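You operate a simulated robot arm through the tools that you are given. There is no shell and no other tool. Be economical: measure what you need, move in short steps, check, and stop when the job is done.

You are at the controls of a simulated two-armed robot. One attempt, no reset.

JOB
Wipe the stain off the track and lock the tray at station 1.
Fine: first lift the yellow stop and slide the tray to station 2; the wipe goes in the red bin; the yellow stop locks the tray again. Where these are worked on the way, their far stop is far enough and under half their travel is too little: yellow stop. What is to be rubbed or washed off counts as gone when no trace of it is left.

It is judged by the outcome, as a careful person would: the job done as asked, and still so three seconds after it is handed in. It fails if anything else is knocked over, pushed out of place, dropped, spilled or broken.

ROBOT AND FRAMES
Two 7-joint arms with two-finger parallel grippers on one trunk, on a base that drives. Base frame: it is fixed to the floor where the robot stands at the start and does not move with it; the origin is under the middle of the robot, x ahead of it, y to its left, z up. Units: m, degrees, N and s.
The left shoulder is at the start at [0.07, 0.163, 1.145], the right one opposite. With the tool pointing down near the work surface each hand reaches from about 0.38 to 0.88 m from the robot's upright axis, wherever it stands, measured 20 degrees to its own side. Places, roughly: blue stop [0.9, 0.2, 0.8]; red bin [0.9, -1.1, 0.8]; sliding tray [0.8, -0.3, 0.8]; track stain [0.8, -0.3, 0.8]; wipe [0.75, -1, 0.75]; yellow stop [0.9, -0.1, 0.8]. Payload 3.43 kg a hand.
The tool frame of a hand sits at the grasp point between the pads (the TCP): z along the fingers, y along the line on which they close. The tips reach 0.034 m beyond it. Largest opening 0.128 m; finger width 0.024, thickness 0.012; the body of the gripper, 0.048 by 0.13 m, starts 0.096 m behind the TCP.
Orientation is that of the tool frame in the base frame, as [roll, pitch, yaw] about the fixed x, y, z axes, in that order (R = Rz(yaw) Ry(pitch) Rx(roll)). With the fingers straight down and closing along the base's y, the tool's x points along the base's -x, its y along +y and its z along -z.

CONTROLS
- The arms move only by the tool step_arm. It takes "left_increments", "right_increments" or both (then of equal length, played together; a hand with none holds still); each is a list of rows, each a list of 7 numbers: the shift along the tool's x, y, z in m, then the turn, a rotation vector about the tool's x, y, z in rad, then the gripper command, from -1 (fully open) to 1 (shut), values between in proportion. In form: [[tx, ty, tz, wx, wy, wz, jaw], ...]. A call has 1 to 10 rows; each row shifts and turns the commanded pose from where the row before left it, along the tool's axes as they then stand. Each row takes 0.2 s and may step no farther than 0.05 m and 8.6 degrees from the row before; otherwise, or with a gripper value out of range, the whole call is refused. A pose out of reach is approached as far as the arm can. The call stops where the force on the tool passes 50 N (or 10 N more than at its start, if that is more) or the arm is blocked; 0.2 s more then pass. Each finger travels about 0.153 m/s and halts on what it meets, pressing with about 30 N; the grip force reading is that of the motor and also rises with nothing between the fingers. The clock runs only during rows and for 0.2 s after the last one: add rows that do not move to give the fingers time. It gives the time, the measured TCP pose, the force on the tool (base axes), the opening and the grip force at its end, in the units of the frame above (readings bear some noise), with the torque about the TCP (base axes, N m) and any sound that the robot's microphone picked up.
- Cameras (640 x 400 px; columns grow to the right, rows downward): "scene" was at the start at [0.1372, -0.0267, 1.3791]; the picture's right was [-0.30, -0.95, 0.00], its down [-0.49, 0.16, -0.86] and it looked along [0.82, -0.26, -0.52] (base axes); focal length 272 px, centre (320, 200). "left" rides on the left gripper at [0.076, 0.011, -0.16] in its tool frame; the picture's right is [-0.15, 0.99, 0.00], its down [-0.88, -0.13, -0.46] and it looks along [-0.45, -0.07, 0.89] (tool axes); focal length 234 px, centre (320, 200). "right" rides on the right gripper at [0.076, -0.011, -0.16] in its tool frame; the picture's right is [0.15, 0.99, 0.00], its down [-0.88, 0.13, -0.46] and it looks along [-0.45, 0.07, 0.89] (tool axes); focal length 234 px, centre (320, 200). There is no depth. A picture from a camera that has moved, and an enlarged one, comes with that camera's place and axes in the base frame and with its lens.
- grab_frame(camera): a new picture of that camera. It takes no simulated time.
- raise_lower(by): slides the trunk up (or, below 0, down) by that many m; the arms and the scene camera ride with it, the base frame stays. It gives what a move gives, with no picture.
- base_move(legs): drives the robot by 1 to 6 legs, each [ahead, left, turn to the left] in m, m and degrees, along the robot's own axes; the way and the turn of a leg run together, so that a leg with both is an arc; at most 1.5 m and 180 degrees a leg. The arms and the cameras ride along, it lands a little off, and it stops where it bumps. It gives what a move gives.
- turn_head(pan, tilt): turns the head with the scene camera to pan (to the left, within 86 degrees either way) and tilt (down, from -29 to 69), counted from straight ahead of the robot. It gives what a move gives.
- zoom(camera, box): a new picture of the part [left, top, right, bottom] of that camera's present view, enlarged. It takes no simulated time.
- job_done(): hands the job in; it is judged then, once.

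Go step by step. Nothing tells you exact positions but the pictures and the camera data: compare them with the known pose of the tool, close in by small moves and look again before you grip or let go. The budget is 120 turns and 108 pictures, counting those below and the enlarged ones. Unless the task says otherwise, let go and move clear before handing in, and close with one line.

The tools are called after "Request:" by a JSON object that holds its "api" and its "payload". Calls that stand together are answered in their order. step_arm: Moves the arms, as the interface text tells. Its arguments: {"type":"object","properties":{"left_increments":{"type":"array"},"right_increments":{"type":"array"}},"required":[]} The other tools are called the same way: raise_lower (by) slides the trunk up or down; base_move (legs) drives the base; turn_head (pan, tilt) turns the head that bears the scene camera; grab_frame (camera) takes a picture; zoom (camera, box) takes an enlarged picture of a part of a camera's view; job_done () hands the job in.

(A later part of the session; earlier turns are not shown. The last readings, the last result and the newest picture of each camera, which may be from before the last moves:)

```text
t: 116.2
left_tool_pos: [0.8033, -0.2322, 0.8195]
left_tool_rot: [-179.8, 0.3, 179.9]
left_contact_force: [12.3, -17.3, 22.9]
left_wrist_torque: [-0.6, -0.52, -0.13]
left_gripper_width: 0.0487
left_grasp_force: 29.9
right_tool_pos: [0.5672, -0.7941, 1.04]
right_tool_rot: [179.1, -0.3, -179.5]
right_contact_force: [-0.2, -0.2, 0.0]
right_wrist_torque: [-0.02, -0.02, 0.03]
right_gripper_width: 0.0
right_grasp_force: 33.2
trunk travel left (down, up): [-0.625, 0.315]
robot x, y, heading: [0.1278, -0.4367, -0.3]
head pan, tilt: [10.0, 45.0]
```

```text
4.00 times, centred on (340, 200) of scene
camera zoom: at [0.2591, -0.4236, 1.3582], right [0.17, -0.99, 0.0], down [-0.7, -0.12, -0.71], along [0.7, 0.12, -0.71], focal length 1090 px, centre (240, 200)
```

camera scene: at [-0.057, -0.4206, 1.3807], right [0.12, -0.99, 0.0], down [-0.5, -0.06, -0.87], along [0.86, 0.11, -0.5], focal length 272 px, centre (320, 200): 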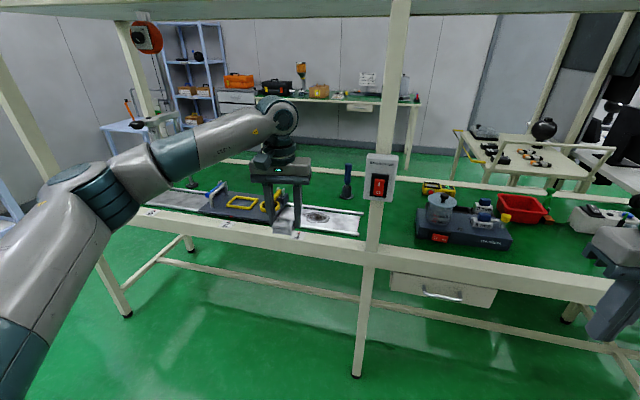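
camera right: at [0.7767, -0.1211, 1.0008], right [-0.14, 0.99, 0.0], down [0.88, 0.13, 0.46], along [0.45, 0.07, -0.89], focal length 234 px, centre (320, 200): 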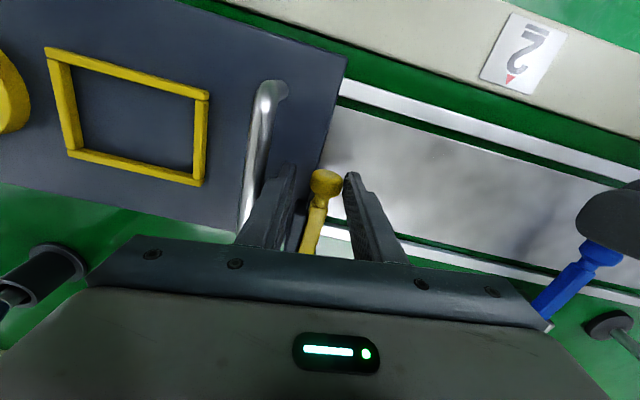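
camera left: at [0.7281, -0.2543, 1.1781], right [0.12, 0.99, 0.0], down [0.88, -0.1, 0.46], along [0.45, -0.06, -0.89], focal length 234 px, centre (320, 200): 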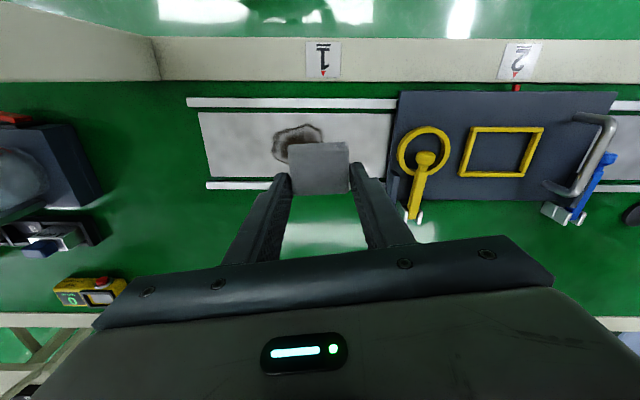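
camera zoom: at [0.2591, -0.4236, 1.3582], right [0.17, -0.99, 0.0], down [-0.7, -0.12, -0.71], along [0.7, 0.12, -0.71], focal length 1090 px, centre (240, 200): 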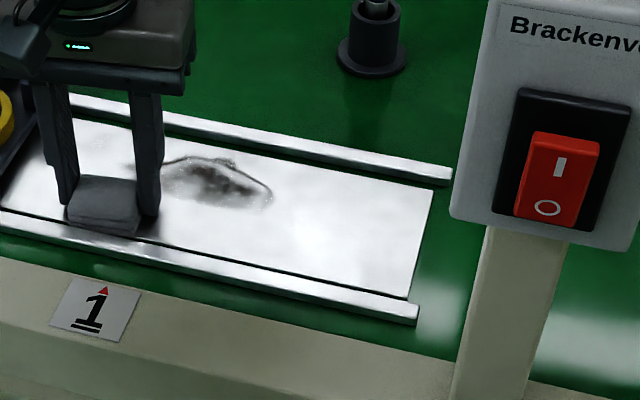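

It wipes clean along the path. I'll continue the raster with the middle and rear rows.

Request:
{"api": "step_arm", "payload": {"left_increments": [[-0.024, 0.0, 0, 0, 0, 0, 1], [0, -0.02, 0, 0, 0, 0, 1], [0, -0.02, 0, 0, 0, 0, 1], [0, -0.02, 0, 0, 0, 0, 1], [0, -0.02, 0, 0, 0, 0, 1], [0, -0.02, 0, 0, 0, 0, 1], [0, -0.02, 0, 0, 0, 0, 1]]}}

Request:
{"api": "step_arm", "payload": {"left_increments": [[-0.024, 0.0, 0, 0, 0, 0, 1], [0, 0.02, 0, 0, 0, 0, 1], [0, 0.02, 0, 0, 0, 0, 1], [0, 0.02, 0, 0, 0, 0, 1], [0, 0.02, 0, 0, 0, 0, 1], [0, 0.02, 0, 0, 0, 0, 1], [0, 0.02, 0, 0, 0, 0, 1]]}}

Request:
{"api": "zoom", "payload": {"camera": "scene", "box": [260, 160, 420, 240]}}

```text
t: 117.8
left_tool_pos: [0.8239, -0.3525, 0.8191]
left_tool_rot: [-179.7, 0.2, -180.0]
left_contact_force: [-1.1, 9.5, 24.3]
left_wrist_torque: [0.44, -0.04, -0.02]
left_gripper_width: 0.049
left_grasp_force: 30.1
right_tool_pos: [0.5656, -0.7919, 1.0413]
right_tool_rot: [179.3, -0.3, -179.5]
right_contact_force: [0.5, 0.2, -0.2]
right_wrist_torque: [0.0, -0.01, -0.01]
right_gripper_width: 0.0
right_grasp_force: 32.7
trunk travel left (down, up): [-0.625, 0.315]
robot x, y, heading: [0.1333, -0.4359, -0.1]
head pan, tilt: [10.0, 45.0]
```

```text
t: 119.4
left_tool_pos: [0.8472, -0.2311, 0.8179]
left_tool_rot: [-179.9, 0.0, 180.0]
left_contact_force: [0.9, -2.4, 8.6]
left_wrist_torque: [-0.06, -0.11, -0.06]
left_gripper_width: 0.0488
left_grasp_force: 30.0
right_tool_pos: [0.5685, -0.7919, 1.0419]
right_tool_rot: [179.2, -0.4, -179.4]
right_contact_force: [0.0, 0.9, -1.1]
right_wrist_torque: [0.01, -0.01, 0.02]
right_gripper_width: 0.0
right_grasp_force: 33.0
trunk travel left (down, up): [-0.625, 0.315]
robot x, y, heading: [0.1261, -0.4328, -0.1]
head pan, tilt: [10.0, 45.0]
```

```text
4.00 times, centred on (340, 200) of scene
camera zoom: at [0.2586, -0.4206, 1.3581], right [0.17, -0.99, 0.0], down [-0.7, -0.12, -0.71], along [0.7, 0.12, -0.71], focal length 1090 px, centre (240, 200)
```

zoom: 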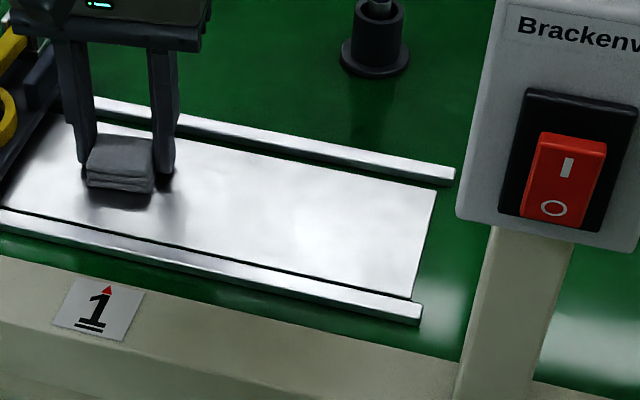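

The track looks clean. One more pass at the rear for safety, then I'll lift and look closely.

Request:
{"api": "step_arm", "payload": {"left_increments": [[-0.006, 0.01, 0.001, 0, 0, 0, 1], [0, -0.026, 0, 0, 0, 0, 1], [0, -0.026, 0, 0, 0, 0, 1], [0, -0.026, 0, 0, 0, 0, 1], [0, -0.026, 0, 0, 0, 0, 1], [0, -0.026, 0, 0, 0, 0, 1], [0, 0, -0.03, 0, 0, 0, 1], [0, 0, -0.045, 0, 0, 0, 1], [0, 0.02, -0.045, 0, 0, 0, 1], [0, 0.02, -0.045, 0, 0, 0, 1]]}}

Request:
{"api": "zoom", "payload": {"camera": "scene", "box": [240, 150, 400, 250]}}

Request:
{"api": "grab_frame", "payload": {"camera": "left"}}

```text
t: 121.6
left_tool_pos: [0.8521, -0.3083, 0.9794]
left_tool_rot: [-179.8, 0.0, 179.9]
left_contact_force: [0.3, 0.4, -0.5]
left_wrist_torque: [-0.02, -0.03, -0.01]
left_gripper_width: 0.0488
left_grasp_force: 29.8
right_tool_pos: [0.5667, -0.7923, 1.0407]
right_tool_rot: [179.3, -0.3, -179.5]
right_contact_force: [-0.6, 1.1, 0.1]
right_wrist_torque: [0.0, 0.0, 0.02]
right_gripper_width: 0.0
right_grasp_force: 32.9
trunk travel left (down, up): [-0.625, 0.315]
robot x, y, heading: [0.1297, -0.4361, -0.3]
head pan, tilt: [10.0, 45.0]
```

```text
4.00 times, centred on (320, 200) of scene
camera zoom: at [0.2586, -0.4202, 1.3581], right [0.17, -0.99, 0.0], down [-0.7, -0.12, -0.71], along [0.7, 0.12, -0.71], focal length 1090 px, centre (320, 200)
```

zoom: 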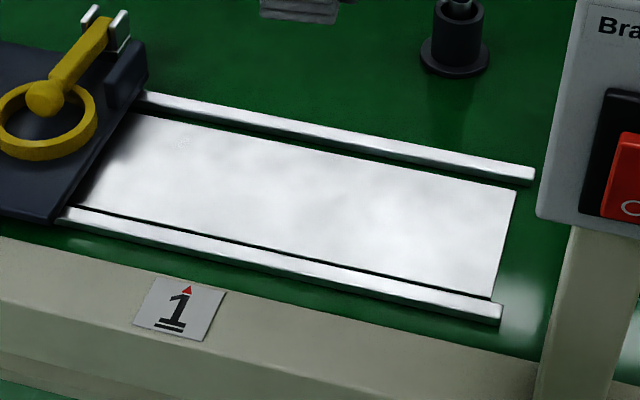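

```text
29 pictures are left
camera left: at [0.7766, -0.297, 1.1382], right [0.15, 0.99, 0.0], down [0.88, -0.13, 0.46], along [0.45, -0.07, -0.89], focal length 234 px, centre (320, 200)
```

left: 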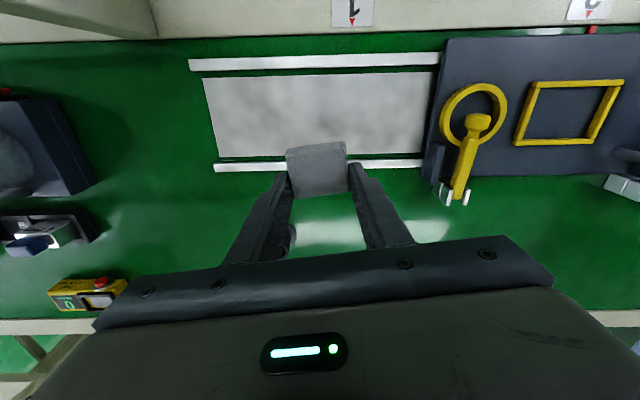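

Request:
{"api": "zoom", "payload": {"camera": "scene", "box": [265, 170, 325, 208]}}

Request:
{"api": "zoom", "payload": {"camera": "left", "box": [190, 50, 450, 190]}}

```text
10.53 times, centred on (295, 189) of scene
camera zoom: at [0.2586, -0.4202, 1.3581], right [0.17, -0.99, 0.0], down [-0.7, -0.12, -0.71], along [0.7, 0.12, -0.71], focal length 2868 px, centre (583, 316)
```

zoom: 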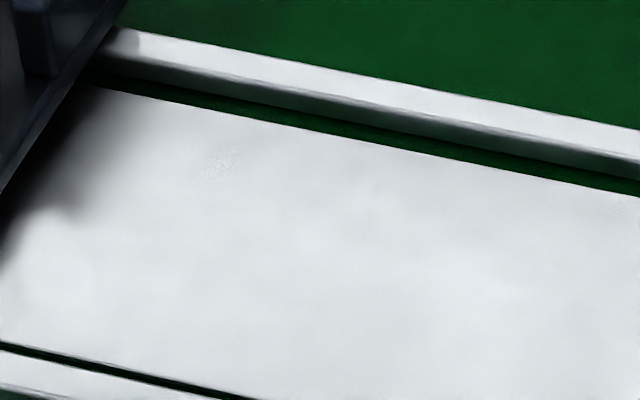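

```text
2.46 times, centred on (320, 120) of left
camera zoom: at [0.7766, -0.297, 1.1382], right [0.15, 0.99, 0.0], down [0.88, -0.13, 0.46], along [0.45, -0.07, -0.89], focal length 576 px, centre (320, 397)
```

zoom: 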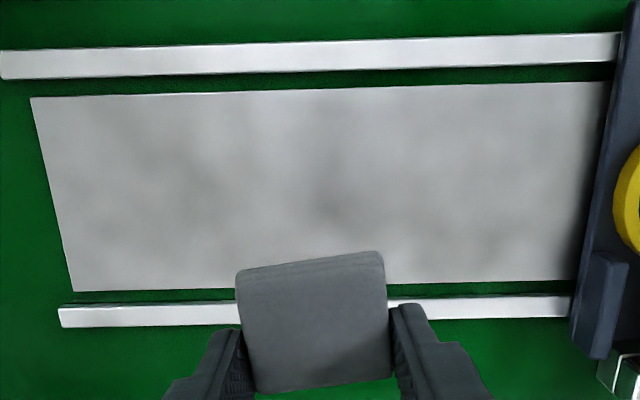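

The track is clean; the faint glints are reflections also seen elsewhere on it. Next is the red bin: tuck the right arm, back off, drive right, and look.

Request:
{"api": "step_arm", "payload": {"left_increments": [[0, 0, -0.03, 0, 0, 0, 1], [0, 0, -0.03, 0, 0, 0, 1], [0, 0, 0, 0, 0, 0, 1]], "right_increments": [[0.025, 0, 0, 0, 0, 0, 1], [0.025, 0, 0, 0, 0, 0, 1], [0.025, 0, 0, 0, 0, 0, 1]]}}

Request:
{"api": "base_move", "payload": {"legs": [[-0.38, 0, 0], [0, -0.8, 0]]}}

Request:
{"api": "grab_frame", "payload": {"camera": "scene"}}

```text
t: 122.4
left_tool_pos: [0.8541, -0.3102, 1.0411]
left_tool_rot: [-179.9, 0.1, -180.0]
left_contact_force: [-0.4, 0.4, -0.2]
left_wrist_torque: [0.01, -0.01, 0.0]
left_gripper_width: 0.0485
left_grasp_force: 30.5
right_tool_pos: [0.495, -0.7935, 1.042]
right_tool_rot: [179.2, -0.4, -179.5]
right_contact_force: [0.1, -0.4, 0.5]
right_wrist_torque: [-0.01, -0.04, -0.04]
right_gripper_width: 0.0001
right_grasp_force: 32.7
trunk travel left (down, up): [-0.625, 0.315]
robot x, y, heading: [0.1335, -0.4358, -0.1]
head pan, tilt: [10.0, 45.0]
```

```text
t: 128.6
left_tool_pos: [0.4839, -1.1039, 1.0386]
left_tool_rot: [-179.7, 0.2, -179.4]
left_contact_force: [0.0, 0.8, -0.7]
left_wrist_torque: [-0.02, 0.03, 0.02]
left_gripper_width: 0.0487
left_grasp_force: 30.3
right_tool_pos: [0.1304, -1.5889, 1.0404]
right_tool_rot: [179.2, -0.4, -178.9]
right_contact_force: [0.3, -0.5, -0.7]
right_wrist_torque: [0.0, 0.02, -0.02]
right_gripper_width: 0.0003
right_grasp_force: 33.0
trunk travel left (down, up): [-0.625, 0.315]
robot x, y, heading: [-0.2388, -1.2335, 0.2]
head pan, tilt: [10.0, 45.0]
```

```text
26 pictures are left
camera scene: at [-0.1082, -1.2191, 1.3581], right [0.18, -0.98, 0.0], down [-0.7, -0.13, -0.71], along [0.7, 0.13, -0.71], focal length 272 px, centre (320, 200)
```

scene: 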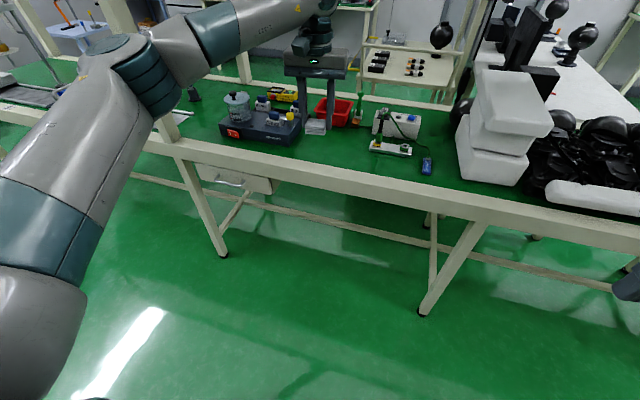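

Request:
{"api": "base_move", "payload": {"legs": [[0.38, 0, 0]]}}

Request:
{"api": "turn_head", "payload": {"pan": 8, "tilt": 38}}

Request:
{"api": "zoom", "payload": {"camera": "scene", "box": [180, 60, 500, 260]}}

Request:
{"api": "grab_frame", "payload": {"camera": "left"}}

```text
t: 131.0
left_tool_pos: [0.863, -1.106, 1.0396]
left_tool_rot: [-179.8, 0.1, -179.7]
left_contact_force: [0.1, 0.3, 0.3]
left_wrist_torque: [0.01, 0.04, 0.02]
left_gripper_width: 0.0486
left_grasp_force: 29.9
right_tool_pos: [0.5072, -1.5899, 1.0416]
right_tool_rot: [179.3, -0.5, -179.3]
right_contact_force: [1.0, 1.5, -0.7]
right_wrist_torque: [0.0, 0.04, 0.03]
right_gripper_width: 0.0
right_grasp_force: 32.8
trunk travel left (down, up): [-0.625, 0.315]
robot x, y, heading: [0.1363, -1.2341, 0.0]
head pan, tilt: [10.0, 45.0]
```

```text
t: 131.7
left_tool_pos: [0.8642, -1.1061, 1.0397]
left_tool_rot: [-179.8, 0.1, -179.7]
left_contact_force: [-0.5, -0.2, -0.2]
left_wrist_torque: [0.0, -0.02, 0.03]
left_gripper_width: 0.0485
left_grasp_force: 29.8
right_tool_pos: [0.5065, -1.5898, 1.0406]
right_tool_rot: [179.3, -0.4, -179.3]
right_contact_force: [-0.2, -1.0, -0.2]
right_wrist_torque: [-0.03, 0.02, -0.01]
right_gripper_width: 0.0
right_grasp_force: 33.2
trunk travel left (down, up): [-0.625, 0.315]
robot x, y, heading: [0.1374, -1.2318, 0.1]
head pan, tilt: [8.0, 38.0]
```

```text
2.00 times, centred on (340, 160) of scene
camera zoom: at [0.2756, -1.2202, 1.3682], right [0.14, -0.99, 0.0], down [-0.61, -0.09, -0.79], along [0.78, 0.11, -0.62], focal length 545 px, centre (280, 280)
```

zoom: 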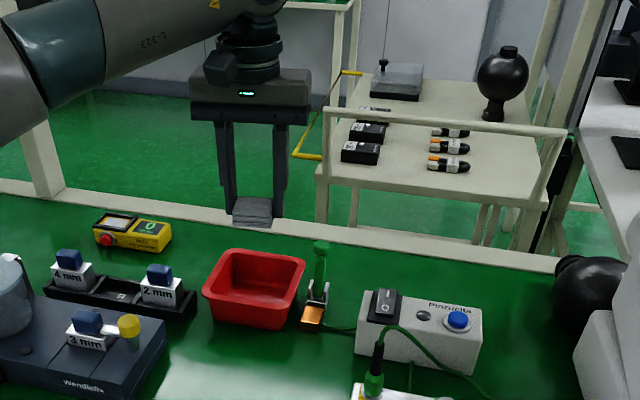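

```text
24 pictures are left
camera left: at [0.7869, -1.0945, 1.1986], right [0.14, 0.99, 0.0], down [0.88, -0.12, 0.46], along [0.45, -0.07, -0.89], focal length 234 px, centre (320, 200)
```

left: 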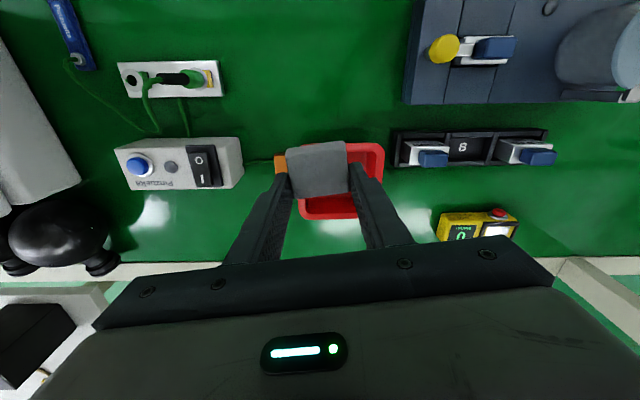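

The bin is centred at about (0.942, -1.087), with its rim near z 0.85. I'll go over it, lower the wipe inside, and look before releasing.

Request:
{"api": "step_arm", "payload": {"left_increments": [[-0.026, 0.006, 0, 0, 0, 0, 1], [-0.026, 0.006, 0, 0, 0, 0, 1], [-0.026, 0.006, 0, 0, 0, 0, 1], [0, 0, 0.045, 0, 0, 0, 1], [0, 0, 0.045, 0, 0, 0, 1]]}}

Request:
{"api": "grab_frame", "payload": {"camera": "left"}}

Request:
{"api": "zoom", "payload": {"camera": "scene", "box": [220, 120, 420, 245]}}

```text
t: 132.9
left_tool_pos: [0.9415, -1.0864, 0.9467]
left_tool_rot: [-179.8, 0.0, -179.7]
left_contact_force: [0.3, -0.2, -0.7]
left_wrist_torque: [0.0, -0.01, 0.03]
left_gripper_width: 0.0488
left_grasp_force: 29.6
right_tool_pos: [0.5061, -1.5897, 1.0406]
right_tool_rot: [179.3, -0.3, -179.2]
right_contact_force: [1.6, -0.4, -0.3]
right_wrist_torque: [0.02, -0.02, 0.01]
right_gripper_width: 0.0001
right_grasp_force: 32.8
trunk travel left (down, up): [-0.625, 0.315]
robot x, y, heading: [0.1378, -1.2333, -0.1]
head pan, tilt: [8.0, 38.0]
```

```text
23 pictures are left
camera left: at [0.8643, -1.0757, 1.1063], right [0.14, 0.99, 0.0], down [0.88, -0.12, 0.46], along [0.45, -0.07, -0.89], focal length 234 px, centre (320, 200)
```

left: 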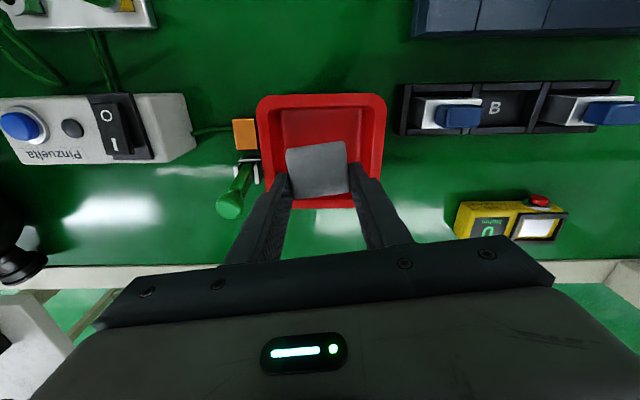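

```text
3.20 times, centred on (320, 182) of scene
camera zoom: at [0.2762, -1.22, 1.3683], right [0.14, -0.99, 0.0], down [-0.61, -0.09, -0.79], along [0.78, 0.11, -0.62], focal length 872 px, centre (320, 256)
```

zoom: 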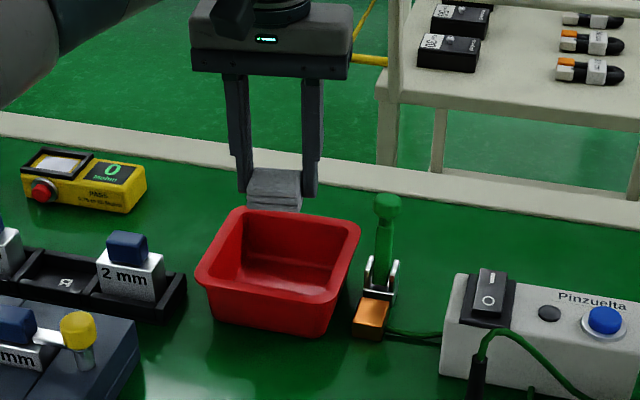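

Request:
{"api": "step_arm", "payload": {"left_increments": [[0.007, 0, 0.03, 0, 0, 0, 1], [0, 0, 0.03, 0, 0, 0, 1], [0, 0, 0.022, 0, 0, 0, 1], [0, 0, 0, 0, 0, 0, 0.1], [0, 0, 0, 0, 0, 0, -0.2], [0, 0, 0, 0, 0, 0, -0.2], [0, 0, -0.03, 0, 0, 0, -0.2], [0, 0, -0.045, 0, 0, 0, -0.2], [0, 0, -0.045, 0, 0, 0, -0.2], [0, 0, -0.045, 0, 0, 0, -0.2]]}}

Request:
{"api": "grab_frame", "payload": {"camera": "left"}}

```text
t: 135.1
left_tool_pos: [0.9294, -1.0903, 1.0314]
left_tool_rot: [-179.8, 0.1, -179.7]
left_contact_force: [-0.1, -0.3, 0.2]
left_wrist_torque: [0.01, 0.03, -0.01]
left_gripper_width: 0.0771
left_grasp_force: 0.1
right_tool_pos: [0.5054, -1.5901, 1.0422]
right_tool_rot: [179.2, -0.3, -179.1]
right_contact_force: [-0.5, -0.3, 0.0]
right_wrist_torque: [0.0, -0.05, -0.01]
right_gripper_width: 0.0
right_grasp_force: 33.0
trunk travel left (down, up): [-0.625, 0.315]
robot x, y, heading: [0.1375, -1.2303, 0.1]
head pan, tilt: [8.0, 38.0]
```

```text
21 pictures are left
camera left: at [0.8533, -1.0784, 1.192], right [0.14, 0.99, 0.0], down [0.88, -0.12, 0.46], along [0.45, -0.07, -0.89], focal length 234 px, centre (320, 200)
```

left: 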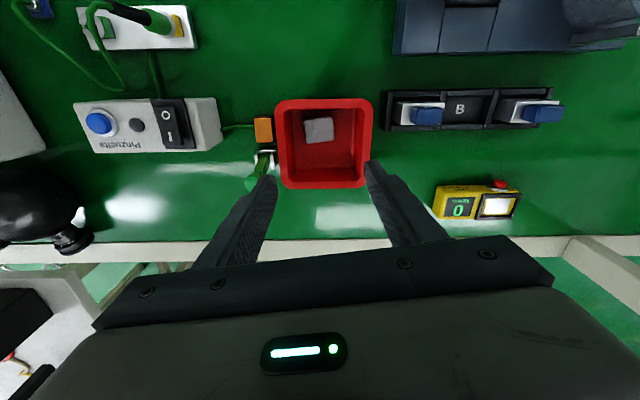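

The wipe is in the bin. Now I'll back off, drive left to the earlier two-handed spot, and set both arms up for lifting the stop again.

Request:
{"api": "base_move", "payload": {"legs": [[-0.45, 0, 0], [0, 1.33, 0]]}}

Request:
{"api": "step_arm", "payload": {"right_increments": [[-0.045, 0, 0, 0.012, 0, 0, 0.3], [-0.045, 0, 0, 0, 0, 0, 0.3], [-0.045, 0.015, 0, 0, 0, 0, 0.3], [-0.03, 0.035, 0, 0, 0, 0, 0.3], [0, 0.045, 0, 0, 0, 0, 0.3], [0, 0.045, 0, 0, 0, 0, 0.3], [0, 0.045, 0, 0, 0, 0, 0.3]], "left_increments": [[0.04, 0.02, 0, 0, 0, 0, 0.1], [0.04, 0.02, 0, 0, 0, 0, 0.1], [0.04, 0.02, 0, 0, 0, 0, 0.1], [0.04, 0.02, 0, 0, 0, 0, 0.1], [0, 0.02, 0, 0, 0, 0, 0.1], [0, 0, 0, 0, 0, 0, 0.1], [0, 0, 0, 0, 0, 0, 0.1]]}}

Request:
{"api": "turn_head", "payload": {"pan": -15, "tilt": 38}}

Request:
{"api": "grab_frame", "payload": {"camera": "scene"}}

```text
t: 144.0
left_tool_pos: [0.4595, 0.2196, 1.0332]
left_tool_rot: [-179.8, 0.0, -179.2]
left_contact_force: [0.0, 0.4, 0.4]
left_wrist_torque: [0.01, 0.01, -0.01]
left_gripper_width: 0.0766
left_grasp_force: 0.1
right_tool_pos: [0.042, -0.2865, 1.0415]
right_tool_rot: [179.3, -0.4, -178.6]
right_contact_force: [0.2, 0.4, 0.5]
right_wrist_torque: [-0.03, -0.01, -0.01]
right_gripper_width: 0.0001
right_grasp_force: 33.2
trunk travel left (down, up): [-0.625, 0.315]
robot x, y, heading: [-0.3316, 0.065, 0.9]
head pan, tilt: [8.0, 38.0]
```

```text
t: 145.6
left_tool_pos: [0.2996, 0.3166, 1.0328]
left_tool_rot: [-179.7, 0.2, -179.1]
left_contact_force: [0.0, 0.0, 0.8]
left_wrist_torque: [-0.03, 0.02, 0.0]
left_gripper_width: 0.0576
left_grasp_force: 0.0
right_tool_pos: [0.2014, -0.0966, 1.0421]
right_tool_rot: [-179.9, -0.4, -178.5]
right_contact_force: [0.9, 0.7, -0.1]
right_wrist_torque: [-0.02, 0.05, -0.01]
right_gripper_width: 0.0446
right_grasp_force: 0.2
trunk travel left (down, up): [-0.625, 0.315]
robot x, y, heading: [-0.3297, 0.0665, 0.7]
head pan, tilt: [8.0, 38.0]
```

```text
t: 146.4
left_tool_pos: [0.2991, 0.3142, 1.0326]
left_tool_rot: [-179.8, 0.0, -179.1]
left_contact_force: [0.3, 0.4, -0.7]
left_wrist_torque: [0.04, 0.0, 0.01]
left_gripper_width: 0.0576
left_grasp_force: 0.1
right_tool_pos: [0.2013, -0.0989, 1.0416]
right_tool_rot: [-179.9, -0.3, -178.4]
right_contact_force: [0.2, 0.4, 0.2]
right_wrist_torque: [0.0, -0.03, -0.01]
right_gripper_width: 0.045
right_grasp_force: 0.0
trunk travel left (down, up): [-0.625, 0.315]
robot x, y, heading: [-0.3335, 0.0666, 0.9]
head pan, tilt: [-15.0, 38.0]
```

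```text
20 pictures are left
camera scene: at [-0.1951, 0.0457, 1.3683], right [-0.24, -0.97, 0.0], down [-0.6, 0.15, -0.79], along [0.76, -0.19, -0.62], focal length 272 px, centre (320, 200)
```

scene: 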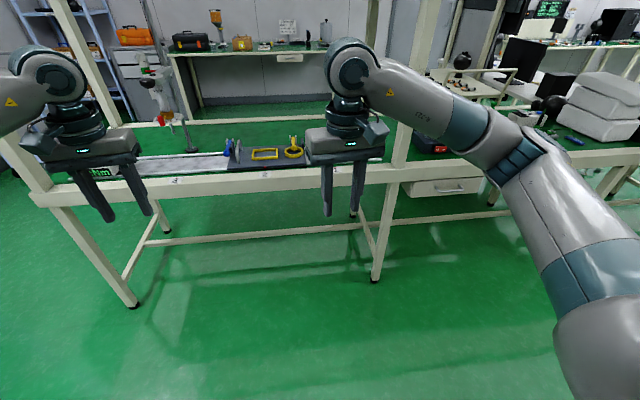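

Request:
{"api": "step_arm", "payload": {"right_increments": [[-0.04, 0, 0, 0, 0, 0, 0.3], [-0.04, 0, 0, 0, 0, 0, 0.3], [-0.03, 0, 0, 0, 0, 0, 0.3]], "left_increments": [[0.03, -0.03, 0, 0, 0, 0, 0.1], [0.03, -0.03, 0, 0, 0, 0, 0.1], [0.03, -0.03, 0, 0, 0, 0, 0.1]]}}

Request:
{"api": "base_move", "payload": {"legs": [[0, 0.06, -0.9], [0.535, 0, 0]]}}

Request:
{"api": "grab_frame", "payload": {"camera": "scene"}}

Request:
{"api": "grab_frame", "payload": {"camera": "right"}}

```text
t: 147.2
left_tool_pos: [0.2103, 0.2256, 1.0333]
left_tool_rot: [-180.0, 0.1, -179.0]
left_contact_force: [-0.7, 0.1, -0.3]
left_wrist_torque: [0.01, -0.03, 0.01]
left_gripper_width: 0.0577
left_grasp_force: 0.1
right_tool_pos: [0.3128, -0.0979, 1.0406]
right_tool_rot: [180.0, -0.5, -178.6]
right_contact_force: [-0.4, -0.1, 0.0]
right_wrist_torque: [0.0, 0.0, 0.01]
right_gripper_width: 0.0445
right_grasp_force: 0.1
trunk travel left (down, up): [-0.625, 0.315]
robot x, y, heading: [-0.3303, 0.0644, 0.8]
head pan, tilt: [-15.0, 38.0]
```

```text
t: 150.9
left_tool_pos: [0.7475, 0.2716, 1.0332]
left_tool_rot: [-179.8, 0.0, 179.6]
left_contact_force: [-0.6, -0.8, -0.1]
left_wrist_torque: [-0.01, -0.01, -0.01]
left_gripper_width: 0.0575
left_grasp_force: 0.0
right_tool_pos: [0.8409, -0.056, 1.0422]
right_tool_rot: [180.0, -0.5, -179.9]
right_contact_force: [0.0, 0.5, 0.4]
right_wrist_torque: [-0.01, 0.02, -0.01]
right_gripper_width: 0.0447
right_grasp_force: 0.0
trunk travel left (down, up): [-0.625, 0.315]
robot x, y, heading: [0.2033, 0.1205, -0.7]
head pan, tilt: [-15.0, 38.0]
```

```text
19 pictures are left
camera scene: at [0.338, 0.0996, 1.3683], right [-0.27, -0.96, 0.0], down [-0.59, 0.17, -0.79], along [0.76, -0.21, -0.62], focal length 272 px, centre (320, 200)
```

scene: 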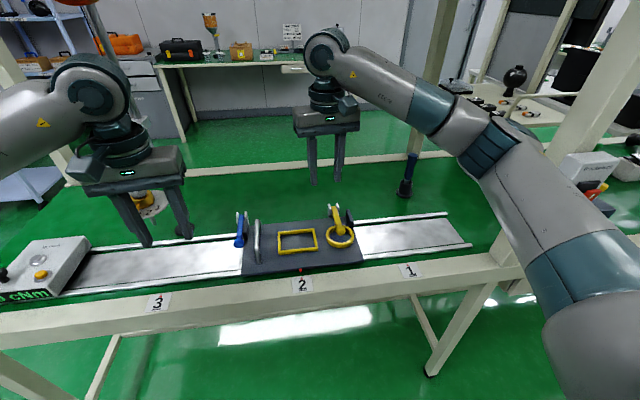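

```text
18 pictures are left
camera right: at [0.7655, -0.0652, 1.2009], right [-0.15, 0.99, 0.0], down [0.88, 0.13, 0.45], along [0.44, 0.07, -0.89], focal length 234 px, centre (320, 200)
```

right: 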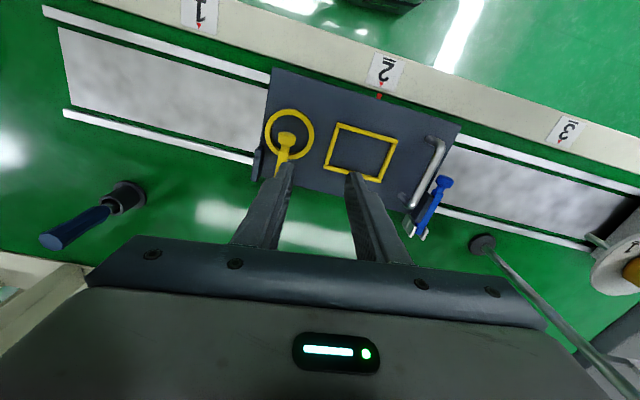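

The knob sits inside the ring's opening on the tray, so I need a narrow finger opening to take it. I'll bring the right hand directly above and measure.

Request:
{"api": "step_arm", "payload": {"right_increments": [[-0.006, -0.024, 0, 0, -0.009, 0, 0.45], [-0.006, -0.024, 0.02, 0, 0, 0, 0.45], [0, 0, 0.045, 0, 0, 0, 0.45], [0, 0, 0.045, 0, 0, 0, 0.45], [0, 0, 0.037, 0, 0, 0, 0.45], [0, 0, 0, 0, 0, 0, 0.45]]}}

Request:
{"api": "zoom", "payload": {"camera": "right", "box": [220, 100, 420, 260]}}

Request:
{"api": "zoom", "payload": {"camera": "scene", "box": [270, 160, 400, 270]}}

```text
t: 152.3
left_tool_pos: [0.745, 0.2709, 1.0344]
left_tool_rot: [-179.8, 0.1, 179.5]
left_contact_force: [-0.5, 0.1, -0.3]
left_wrist_torque: [-0.04, -0.02, 0.02]
left_gripper_width: 0.0579
left_grasp_force: 0.0
right_tool_pos: [0.8532, -0.1037, 0.8954]
right_tool_rot: [-180.0, 0.1, -179.9]
right_contact_force: [-0.9, -0.3, 0.7]
right_wrist_torque: [0.01, -0.02, -0.01]
right_gripper_width: 0.0349
right_grasp_force: 0.2
trunk travel left (down, up): [-0.625, 0.315]
robot x, y, heading: [0.2056, 0.1229, -0.6]
head pan, tilt: [-15.0, 38.0]
```

```text
2.50 times, centred on (320, 180) of right
camera zoom: at [0.7755, -0.1131, 1.0548], right [-0.15, 0.99, 0.0], down [0.88, 0.13, 0.46], along [0.45, 0.07, -0.89], focal length 585 px, centre (320, 250)
```

zoom: 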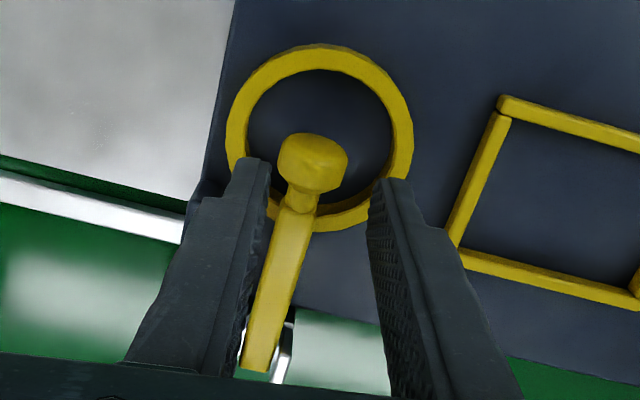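

```text
3.64 times, centred on (335, 215) of scene
camera zoom: at [0.3373, 0.0997, 1.3684], right [-0.27, -0.96, 0.0], down [-0.59, 0.17, -0.79], along [0.76, -0.21, -0.62], focal length 991 px, centre (266, 146)
```

zoom: 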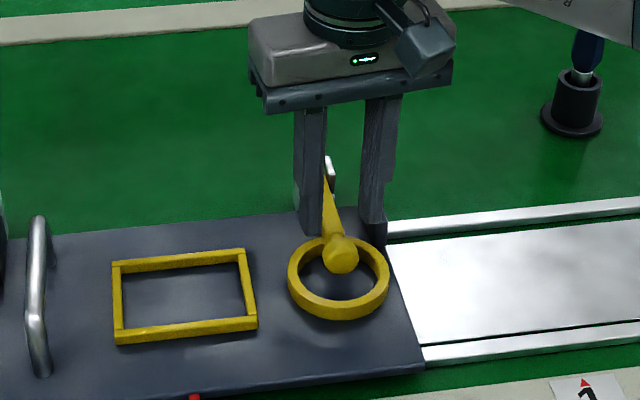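

The knob is propped at z ≈ 0.834 with the stem on the ring, so I can grip it above the ring with no need to enter it. Going down and closing.

Request:
{"api": "step_arm", "payload": {"right_increments": [[0.002, 0.001, 0.02, 0, 0, 0, 0.4], [0, 0, 0.015, 0, 0, 0, 0.4], [0, 0, 0.008, 0, 0, 0, 0.4], [0, 0, 0, 0, 0, 0, 0.4], [0, 0, 0, 0, 0, 0, 1], [0, 0, 0, 0, 0, 0, 1], [0, 0, 0, 0, 0, 0, 1]]}}

Request:
{"api": "step_arm", "payload": {"right_increments": [[-0.0021, -0.0006, -0.0113, 0, 0, 0, 1], [-0.0034, -0.0006, -0.011, 0, 0, 0, 1], [-0.0048, -0.0006, -0.0104, 0, 0, 0, 1], [-0.006, -0.0006, -0.0098, 0, 0, 0, 1], [-0.0071, -0.0006, -0.009, 0, 0, 0, 1], [-0.0082, -0.0006, -0.008, 0, 0, 0, 1], [-0.0091, -0.0006, -0.007, 0, 0, 0, 1], [-0.0099, -0.0006, -0.0059, 0, 0, 0, 1], [-0.0105, -0.0006, -0.0045, 0, 0, 0, 1]]}}

Request:
{"api": "grab_frame", "payload": {"camera": "scene"}}

```text
t: 153.9
left_tool_pos: [0.7465, 0.2678, 1.0335]
left_tool_rot: [-179.9, 0.1, 179.6]
left_contact_force: [-1.0, 0.3, 0.8]
left_wrist_torque: [-0.01, 0.0, -0.03]
left_gripper_width: 0.0576
left_grasp_force: 0.0
right_tool_pos: [0.8502, -0.1054, 0.8513]
right_tool_rot: [-179.9, 0.0, 180.0]
right_contact_force: [1.4, -19.1, 0.1]
right_wrist_torque: [-0.65, -0.1, -0.01]
right_gripper_width: 0.0265
right_grasp_force: 45.1
trunk travel left (down, up): [-0.625, 0.315]
robot x, y, heading: [0.1998, 0.1242, -0.5]
head pan, tilt: [-15.0, 38.0]
```

```text
t: 155.9
left_tool_pos: [0.7436, 0.2686, 1.0356]
left_tool_rot: [-180.0, 0.3, 179.6]
left_contact_force: [-0.2, -0.6, 0.7]
left_wrist_torque: [0.0, 0.0, -0.01]
left_gripper_width: 0.0575
left_grasp_force: 0.2
right_tool_pos: [0.9084, -0.1118, 0.9297]
right_tool_rot: [-180.0, 0.2, -179.9]
right_contact_force: [-20.8, -24.3, 11.0]
right_wrist_torque: [-0.69, 1.65, 0.16]
right_gripper_width: 0.0271
right_grasp_force: 45.2
trunk travel left (down, up): [-0.625, 0.315]
robot x, y, heading: [0.2028, 0.1227, -0.4]
head pan, tilt: [-15.0, 38.0]
```

```text
15 pictures are left
camera scene: at [0.3336, 0.0964, 1.3689], right [-0.27, -0.96, 0.0], down [-0.59, 0.17, -0.79], along [0.76, -0.21, -0.61], focal length 272 px, centre (320, 200)
```

scene: 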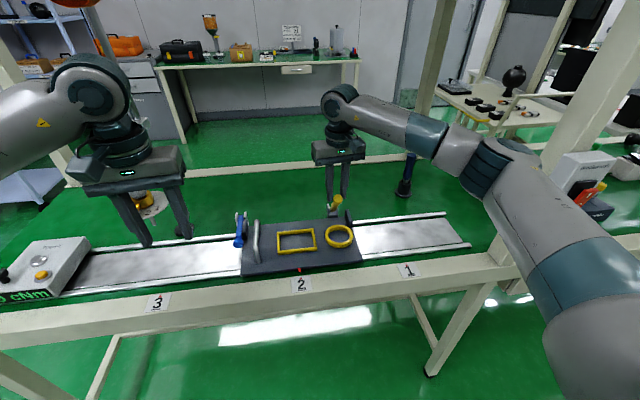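

The lever is up and held. Now the left hand tilts and goes to a pre-grasp above the handle.

Request:
{"api": "step_arm", "payload": {"left_increments": [[0, 0, 0, 0.128, 0, 0, 0.1], [0, 0, 0, 0.128, 0, 0, 0.1], [0, 0, 0, 0.128, 0, 0, 0.1], [0, 0, 0, 0.128, 0, 0, 0.1], [-0.0165, -0.008, 0.0376, 0, 0, 0, 0.1], [-0.0165, -0.008, 0.0376, 0, 0, 0, 0.1], [-0.0165, -0.008, 0.0376, 0, 0, 0, 0.1], [-0.0165, -0.008, 0.0376, 0, 0, 0, 0.1]]}}

Request:
{"api": "grab_frame", "payload": {"camera": "left"}}

```text
t: 157.7
left_tool_pos: [0.8084, 0.1648, 0.9192]
left_tool_rot: [-150.7, 0.3, 179.6]
left_contact_force: [0.6, -0.6, 0.1]
left_wrist_torque: [0.03, -0.01, 0.02]
left_gripper_width: 0.0576
left_grasp_force: 0.0
right_tool_pos: [0.9094, -0.111, 0.9294]
right_tool_rot: [179.9, 0.3, -179.9]
right_contact_force: [-13.0, -28.7, 20.7]
right_wrist_torque: [-0.78, 0.02, 0.32]
right_gripper_width: 0.0268
right_grasp_force: 45.0
trunk travel left (down, up): [-0.625, 0.315]
robot x, y, heading: [0.2058, 0.1249, -0.8]
head pan, tilt: [-15.0, 38.0]
```

```text
14 pictures are left
camera left: at [0.7327, 0.2527, 1.0527], right [0.15, 0.86, -0.48], down [0.88, 0.1, 0.47], along [0.45, -0.5, -0.74], focal length 234 px, centre (320, 200)
```

left: 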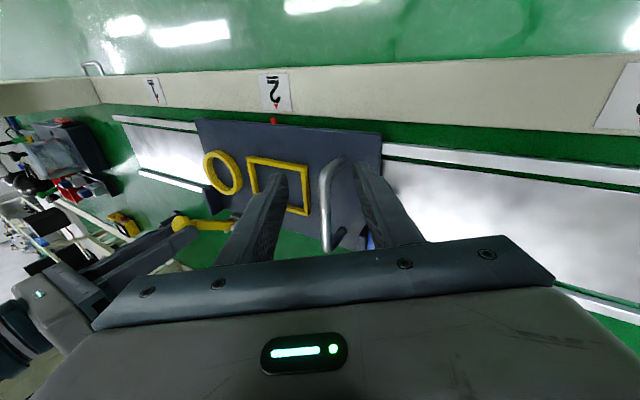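

The track is slightly skewed, so the handle is now about 3 cm further ahead. I'll correct for that, go in and close.

Request:
{"api": "step_arm", "payload": {"left_increments": [[-0.028, 0.004, 0, 0, 0, 0, 0.1], [0, 0, 0.03, 0, 0, 0, 0.1], [0, 0, 0.026, 0, 0, 0, 0.1], [0, 0, 0, 0, 0, 0, 0.3], [0, 0, 0, 0, 0, 0, 1], [0, 0, 0, 0, 0, 0, 1], [0, 0, 0, 0, 0, 0, 1]]}}

Request:
{"api": "grab_frame", "payload": {"camera": "scene"}}

```text
t: 159.3
left_tool_pos: [0.837, 0.1414, 0.8711]
left_tool_rot: [-150.5, 0.4, 179.5]
left_contact_force: [3.0, -7.6, 5.6]
left_wrist_torque: [0.41, -0.85, -1.15]
left_gripper_width: 0.023
left_grasp_force: 45.4
right_tool_pos: [0.9096, -0.1115, 0.9301]
right_tool_rot: [179.9, 0.2, -179.9]
right_contact_force: [-13.4, -25.7, 16.6]
right_wrist_torque: [-0.73, 0.36, 0.29]
right_gripper_width: 0.0265
right_grasp_force: 45.3
trunk travel left (down, up): [-0.625, 0.315]
robot x, y, heading: [0.2027, 0.1236, -0.8]
head pan, tilt: [-15.0, 38.0]
```

```text
13 pictures are left
camera scene: at [0.3333, 0.0955, 1.3688], right [-0.27, -0.96, 0.0], down [-0.59, 0.17, -0.79], along [0.76, -0.21, -0.61], focal length 272 px, centre (320, 200)
```

scene: 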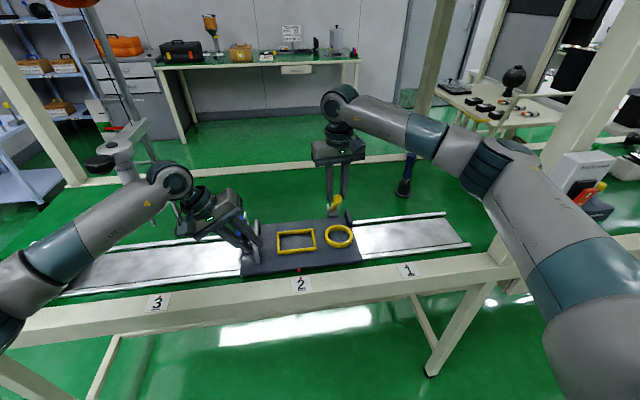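

Request:
{"api": "zoom", "payload": {"camera": "left", "box": [240, 110, 420, 260]}}

Request:
{"api": "zoom", "payload": {"camera": "scene", "box": [200, 170, 360, 290]}}

```text
2.67 times, centred on (330, 185) of left
camera zoom: at [0.7605, 0.2303, 1.0035], right [0.16, 0.86, -0.48], down [0.88, 0.1, 0.47], along [0.45, -0.5, -0.74], focal length 624 px, centre (293, 240)
```

zoom: 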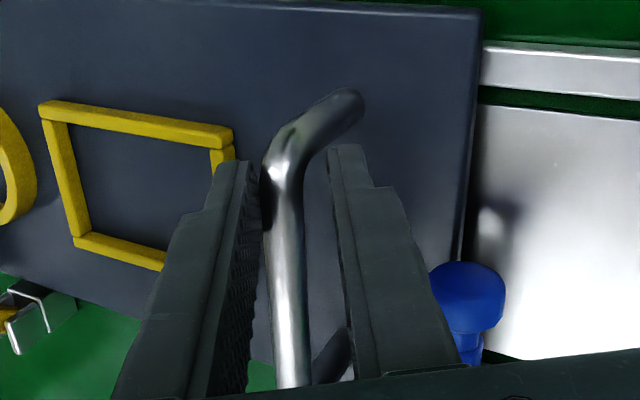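

```text
3.33 times, centred on (280, 230) of scene
camera zoom: at [0.3333, 0.0955, 1.3688], right [-0.27, -0.96, 0.0], down [-0.59, 0.17, -0.79], along [0.76, -0.21, -0.61], focal length 908 px, centre (453, 100)
```

zoom: 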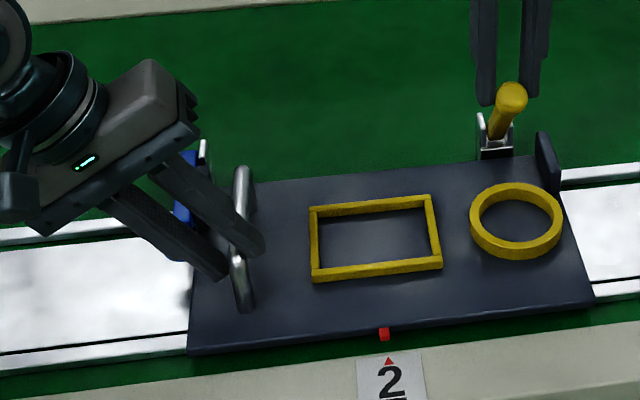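

The handle is captured between the fingers and the +y finger will push it. I'll slide the tray back toward station 1 along the track's direction.

Request:
{"api": "step_arm", "payload": {"left_increments": [[0.0013, -0.0105, 0.0059, 0, 0, 0, 1], [0.0013, -0.0105, 0.0059, 0, 0, 0, 1], [0.0013, -0.0105, 0.0059, 0, 0, 0, 1], [0.0013, -0.0105, 0.0059, 0, 0, 0, 1], [0.0013, -0.0105, 0.0059, 0, 0, 0, 1], [0.0013, -0.0105, 0.0059, 0, 0, 0, 1], [0.0013, -0.0105, 0.0059, 0, 0, 0, 1], [0.0013, -0.0105, 0.0059, 0, 0, 0, 1]]}}

Request:
{"api": "step_arm", "payload": {"left_increments": [[0.0013, -0.0105, 0.0059, 0, 0, 0, 1], [0.0013, -0.0105, 0.0059, 0, 0, 0, 1], [0.0013, -0.0105, 0.0059, 0, 0, 0, 1], [0.0013, -0.0105, 0.0059, 0, 0, 0, 1]]}}

Request:
{"api": "grab_frame", "payload": {"camera": "scene"}}

```text
t: 161.1
left_tool_pos: [0.8244, 0.0442, 0.8702]
left_tool_rot: [-150.7, 0.1, 179.5]
left_contact_force: [-15.3, 1.2, 14.7]
left_wrist_torque: [0.55, -0.39, -1.25]
left_gripper_width: 0.0226
left_grasp_force: 45.2
right_tool_pos: [0.9083, -0.1125, 0.9284]
right_tool_rot: [179.9, 0.3, -179.8]
right_contact_force: [-5.1, -29.5, 1.5]
right_wrist_torque: [-0.6, 0.2, 0.32]
right_gripper_width: 0.0269
right_grasp_force: 44.8
trunk travel left (down, up): [-0.625, 0.315]
robot x, y, heading: [0.2038, 0.1213, -0.7]
head pan, tilt: [-15.0, 38.0]
```

```text
t: 162.1
left_tool_pos: [0.8192, -0.0028, 0.8715]
left_tool_rot: [-150.5, 0.0, 179.3]
left_contact_force: [-35.0, 4.2, 19.0]
left_wrist_torque: [0.58, -0.05, -1.44]
left_gripper_width: 0.0228
left_grasp_force: 44.5
right_tool_pos: [0.9083, -0.1109, 0.928]
right_tool_rot: [180.0, 0.4, -180.0]
right_contact_force: [1.6, -28.6, -8.5]
right_wrist_torque: [-0.65, -0.1, 0.44]
right_gripper_width: 0.0269
right_grasp_force: 44.8
trunk travel left (down, up): [-0.625, 0.315]
robot x, y, heading: [0.2027, 0.1225, -0.6]
head pan, tilt: [-15.0, 38.0]
```

```text
10 pictures are left
camera scene: at [0.332, 0.0956, 1.3688], right [-0.27, -0.96, 0.0], down [-0.59, 0.17, -0.79], along [0.76, -0.21, -0.61], focal length 272 px, centre (320, 200)
```

scene: 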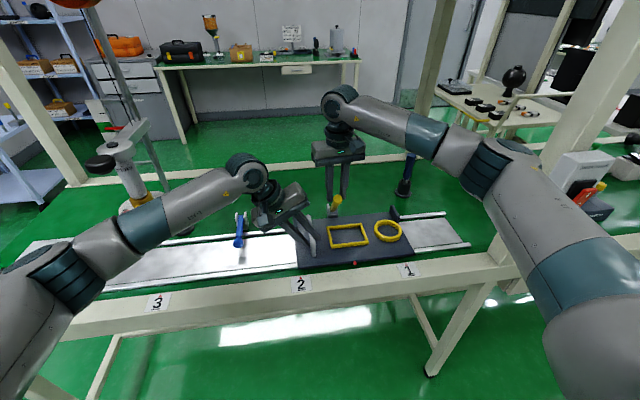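

Over halfway and smooth. I'll continue, easing the x force.

Request:
{"api": "step_arm", "payload": {"left_increments": [[0.006, -0.0105, 0.0059, 0, 0, 0, 1], [0.004, -0.0105, 0.0059, 0, 0, 0, 1], [0.002, -0.0105, 0.0059, 0, 0, 0, 1], [0.002, -0.0105, 0.0059, 0, 0, 0, 1], [0.002, -0.0105, 0.0059, 0, 0, 0, 1], [0.002, -0.0105, 0.0059, 0, 0, 0, 1]]}}

Request:
{"api": "step_arm", "payload": {"left_increments": [[0.002, -0.0105, 0.0059, 0, 0, 0, 1], [0.002, -0.0105, 0.0059, 0, 0, 0, 1], [0.002, -0.0105, 0.0059, 0, 0, 0, 1]]}}

Request:
{"api": "zoom", "payload": {"camera": "scene", "box": [260, 160, 460, 300]}}

```text
t: 163.5
left_tool_pos: [0.8064, -0.0757, 0.8709]
left_tool_rot: [-150.3, 0.6, 179.6]
left_contact_force: [32.5, -4.6, 24.3]
left_wrist_torque: [0.21, -1.14, -0.47]
left_gripper_width: 0.0218
left_grasp_force: 44.9
right_tool_pos: [0.9104, -0.1112, 0.9297]
right_tool_rot: [-179.9, 0.1, -179.9]
right_contact_force: [-19.6, -28.4, 17.2]
right_wrist_torque: [-0.8, 1.05, 0.34]
right_gripper_width: 0.0269
right_grasp_force: 45.0
trunk travel left (down, up): [-0.625, 0.315]
robot x, y, heading: [0.2045, 0.1208, -0.7]
head pan, tilt: [-15.0, 38.0]
```

```text
t: 164.3
left_tool_pos: [0.799, -0.1094, 0.8712]
left_tool_rot: [-150.5, 0.4, 179.7]
left_contact_force: [31.6, -3.6, 26.6]
left_wrist_torque: [0.03, -1.27, -0.27]
left_gripper_width: 0.0218
left_grasp_force: 45.4
right_tool_pos: [0.9099, -0.1119, 0.9304]
right_tool_rot: [-180.0, 0.2, 180.0]
right_contact_force: [-15.4, -30.3, 21.0]
right_wrist_torque: [-0.84, 0.36, 0.34]
right_gripper_width: 0.0268
right_grasp_force: 44.8
trunk travel left (down, up): [-0.625, 0.315]
robot x, y, heading: [0.2038, 0.1215, -0.6]
head pan, tilt: [-15.0, 38.0]
```

```text
2.86 times, centred on (360, 230) of scene
camera zoom: at [0.3345, 0.0963, 1.3688], right [-0.27, -0.96, 0.0], down [-0.59, 0.17, -0.79], along [0.76, -0.21, -0.61], focal length 778 px, centre (206, 114)
```

zoom: 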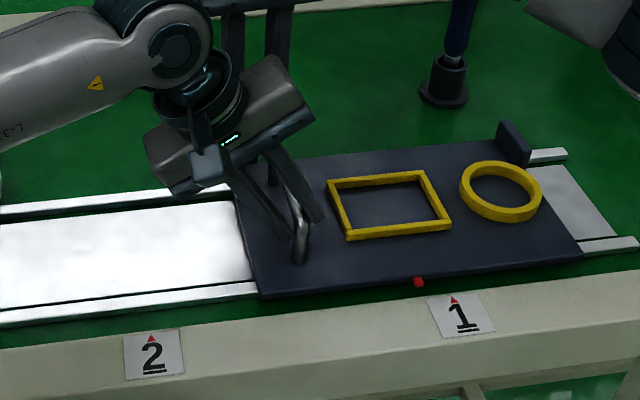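

About 3 cm to go. Final small push to mark 1.

Request:
{"api": "step_arm", "payload": {"left_increments": [[-0.001, -0.0087, 0.0049, 0, 0, 0, 1], [0, -0.0087, 0.0049, 0, 0, 0, 1], [0, -0.0078, 0.0044, 0, 0, 0, 1]]}}

Request:
{"api": "zoom", "payload": {"camera": "scene", "box": [260, 160, 460, 300]}}

```text
t: 165.1
left_tool_pos: [0.7945, -0.1383, 0.8715]
left_tool_rot: [-150.5, 0.2, 179.4]
left_contact_force: [-6.6, 12.8, 43.4]
left_wrist_torque: [0.42, -0.47, -0.97]
left_gripper_width: 0.0216
left_grasp_force: 44.9
right_tool_pos: [0.9089, -0.1127, 0.9281]
right_tool_rot: [-179.8, 0.4, 179.8]
right_contact_force: [4.6, -35.9, 1.1]
right_wrist_torque: [-0.82, -0.98, 0.58]
right_gripper_width: 0.0267
right_grasp_force: 45.0
trunk travel left (down, up): [-0.625, 0.315]
robot x, y, heading: [0.2016, 0.1261, -0.6]
head pan, tilt: [-15.0, 38.0]
```

```text
2.86 times, centred on (360, 230) of scene
camera zoom: at [0.3325, 0.0983, 1.3689], right [-0.27, -0.96, 0.0], down [-0.59, 0.17, -0.79], along [0.76, -0.21, -0.61], focal length 778 px, centre (206, 114)
```

zoom: 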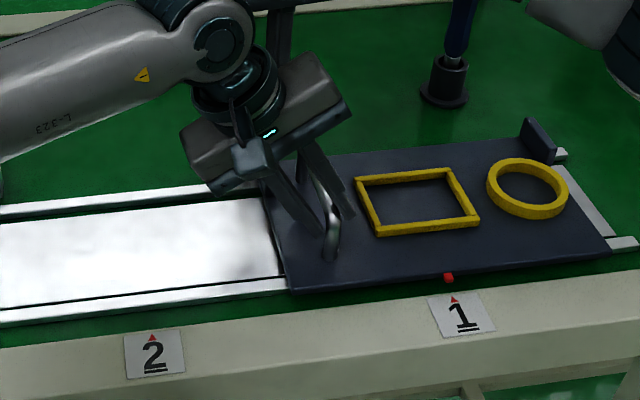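

The tray's mark lines up with station 1 just as at the start. The left hand now lets go and backs off, then the right hand lowers the stop.

Request:
{"api": "step_arm", "payload": {"left_increments": [[0, 0, 0, 0, 0, 0, 0.5], [0, 0, 0, 0, 0, 0, 0.1], [0, 0, -0.02, 0, 0, 0, 0.1], [0, 0, -0.03, 0, 0, 0, 0.1], [0, 0, -0.04, 0, 0, 0, 0.1], [0, 0.0349, -0.0196, 0, 0, 0, 0.1], [0, 0.0349, -0.0196, 0, 0, 0, 0.1], [0, 0.0349, -0.0196, 0, 0, 0, 0.1], [0, 0.0349, -0.0196, 0, 0, 0, 0.1]]}}

Request:
{"api": "zoom", "payload": {"camera": "scene", "box": [260, 140, 460, 300]}}

```text
t: 167.1
left_tool_pos: [0.7996, 0.0659, 0.945]
left_tool_rot: [-150.6, 0.2, 179.6]
left_contact_force: [-0.1, -0.3, 0.3]
left_wrist_torque: [0.01, -0.02, -0.01]
left_gripper_width: 0.0576
left_grasp_force: 0.0
right_tool_pos: [0.9089, -0.1116, 0.9293]
right_tool_rot: [-179.9, 0.2, -180.0]
right_contact_force: [-10.2, -28.7, 16.3]
right_wrist_torque: [-1.16, 0.05, 0.23]
right_gripper_width: 0.0266
right_grasp_force: 45.1
trunk travel left (down, up): [-0.625, 0.315]
robot x, y, heading: [0.2038, 0.1192, -0.7]
head pan, tilt: [-15.0, 38.0]
```

```text
2.50 times, centred on (360, 220) of scene
camera zoom: at [0.3344, 0.097, 1.3686], right [-0.27, -0.96, 0.0], down [-0.59, 0.17, -0.79], along [0.76, -0.21, -0.61], focal length 681 px, centre (220, 150)
```

zoom: 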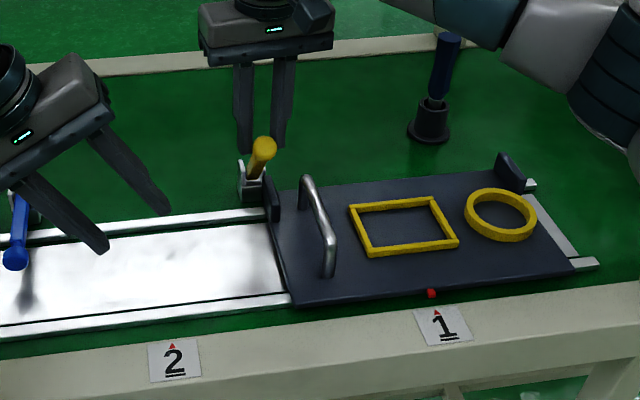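

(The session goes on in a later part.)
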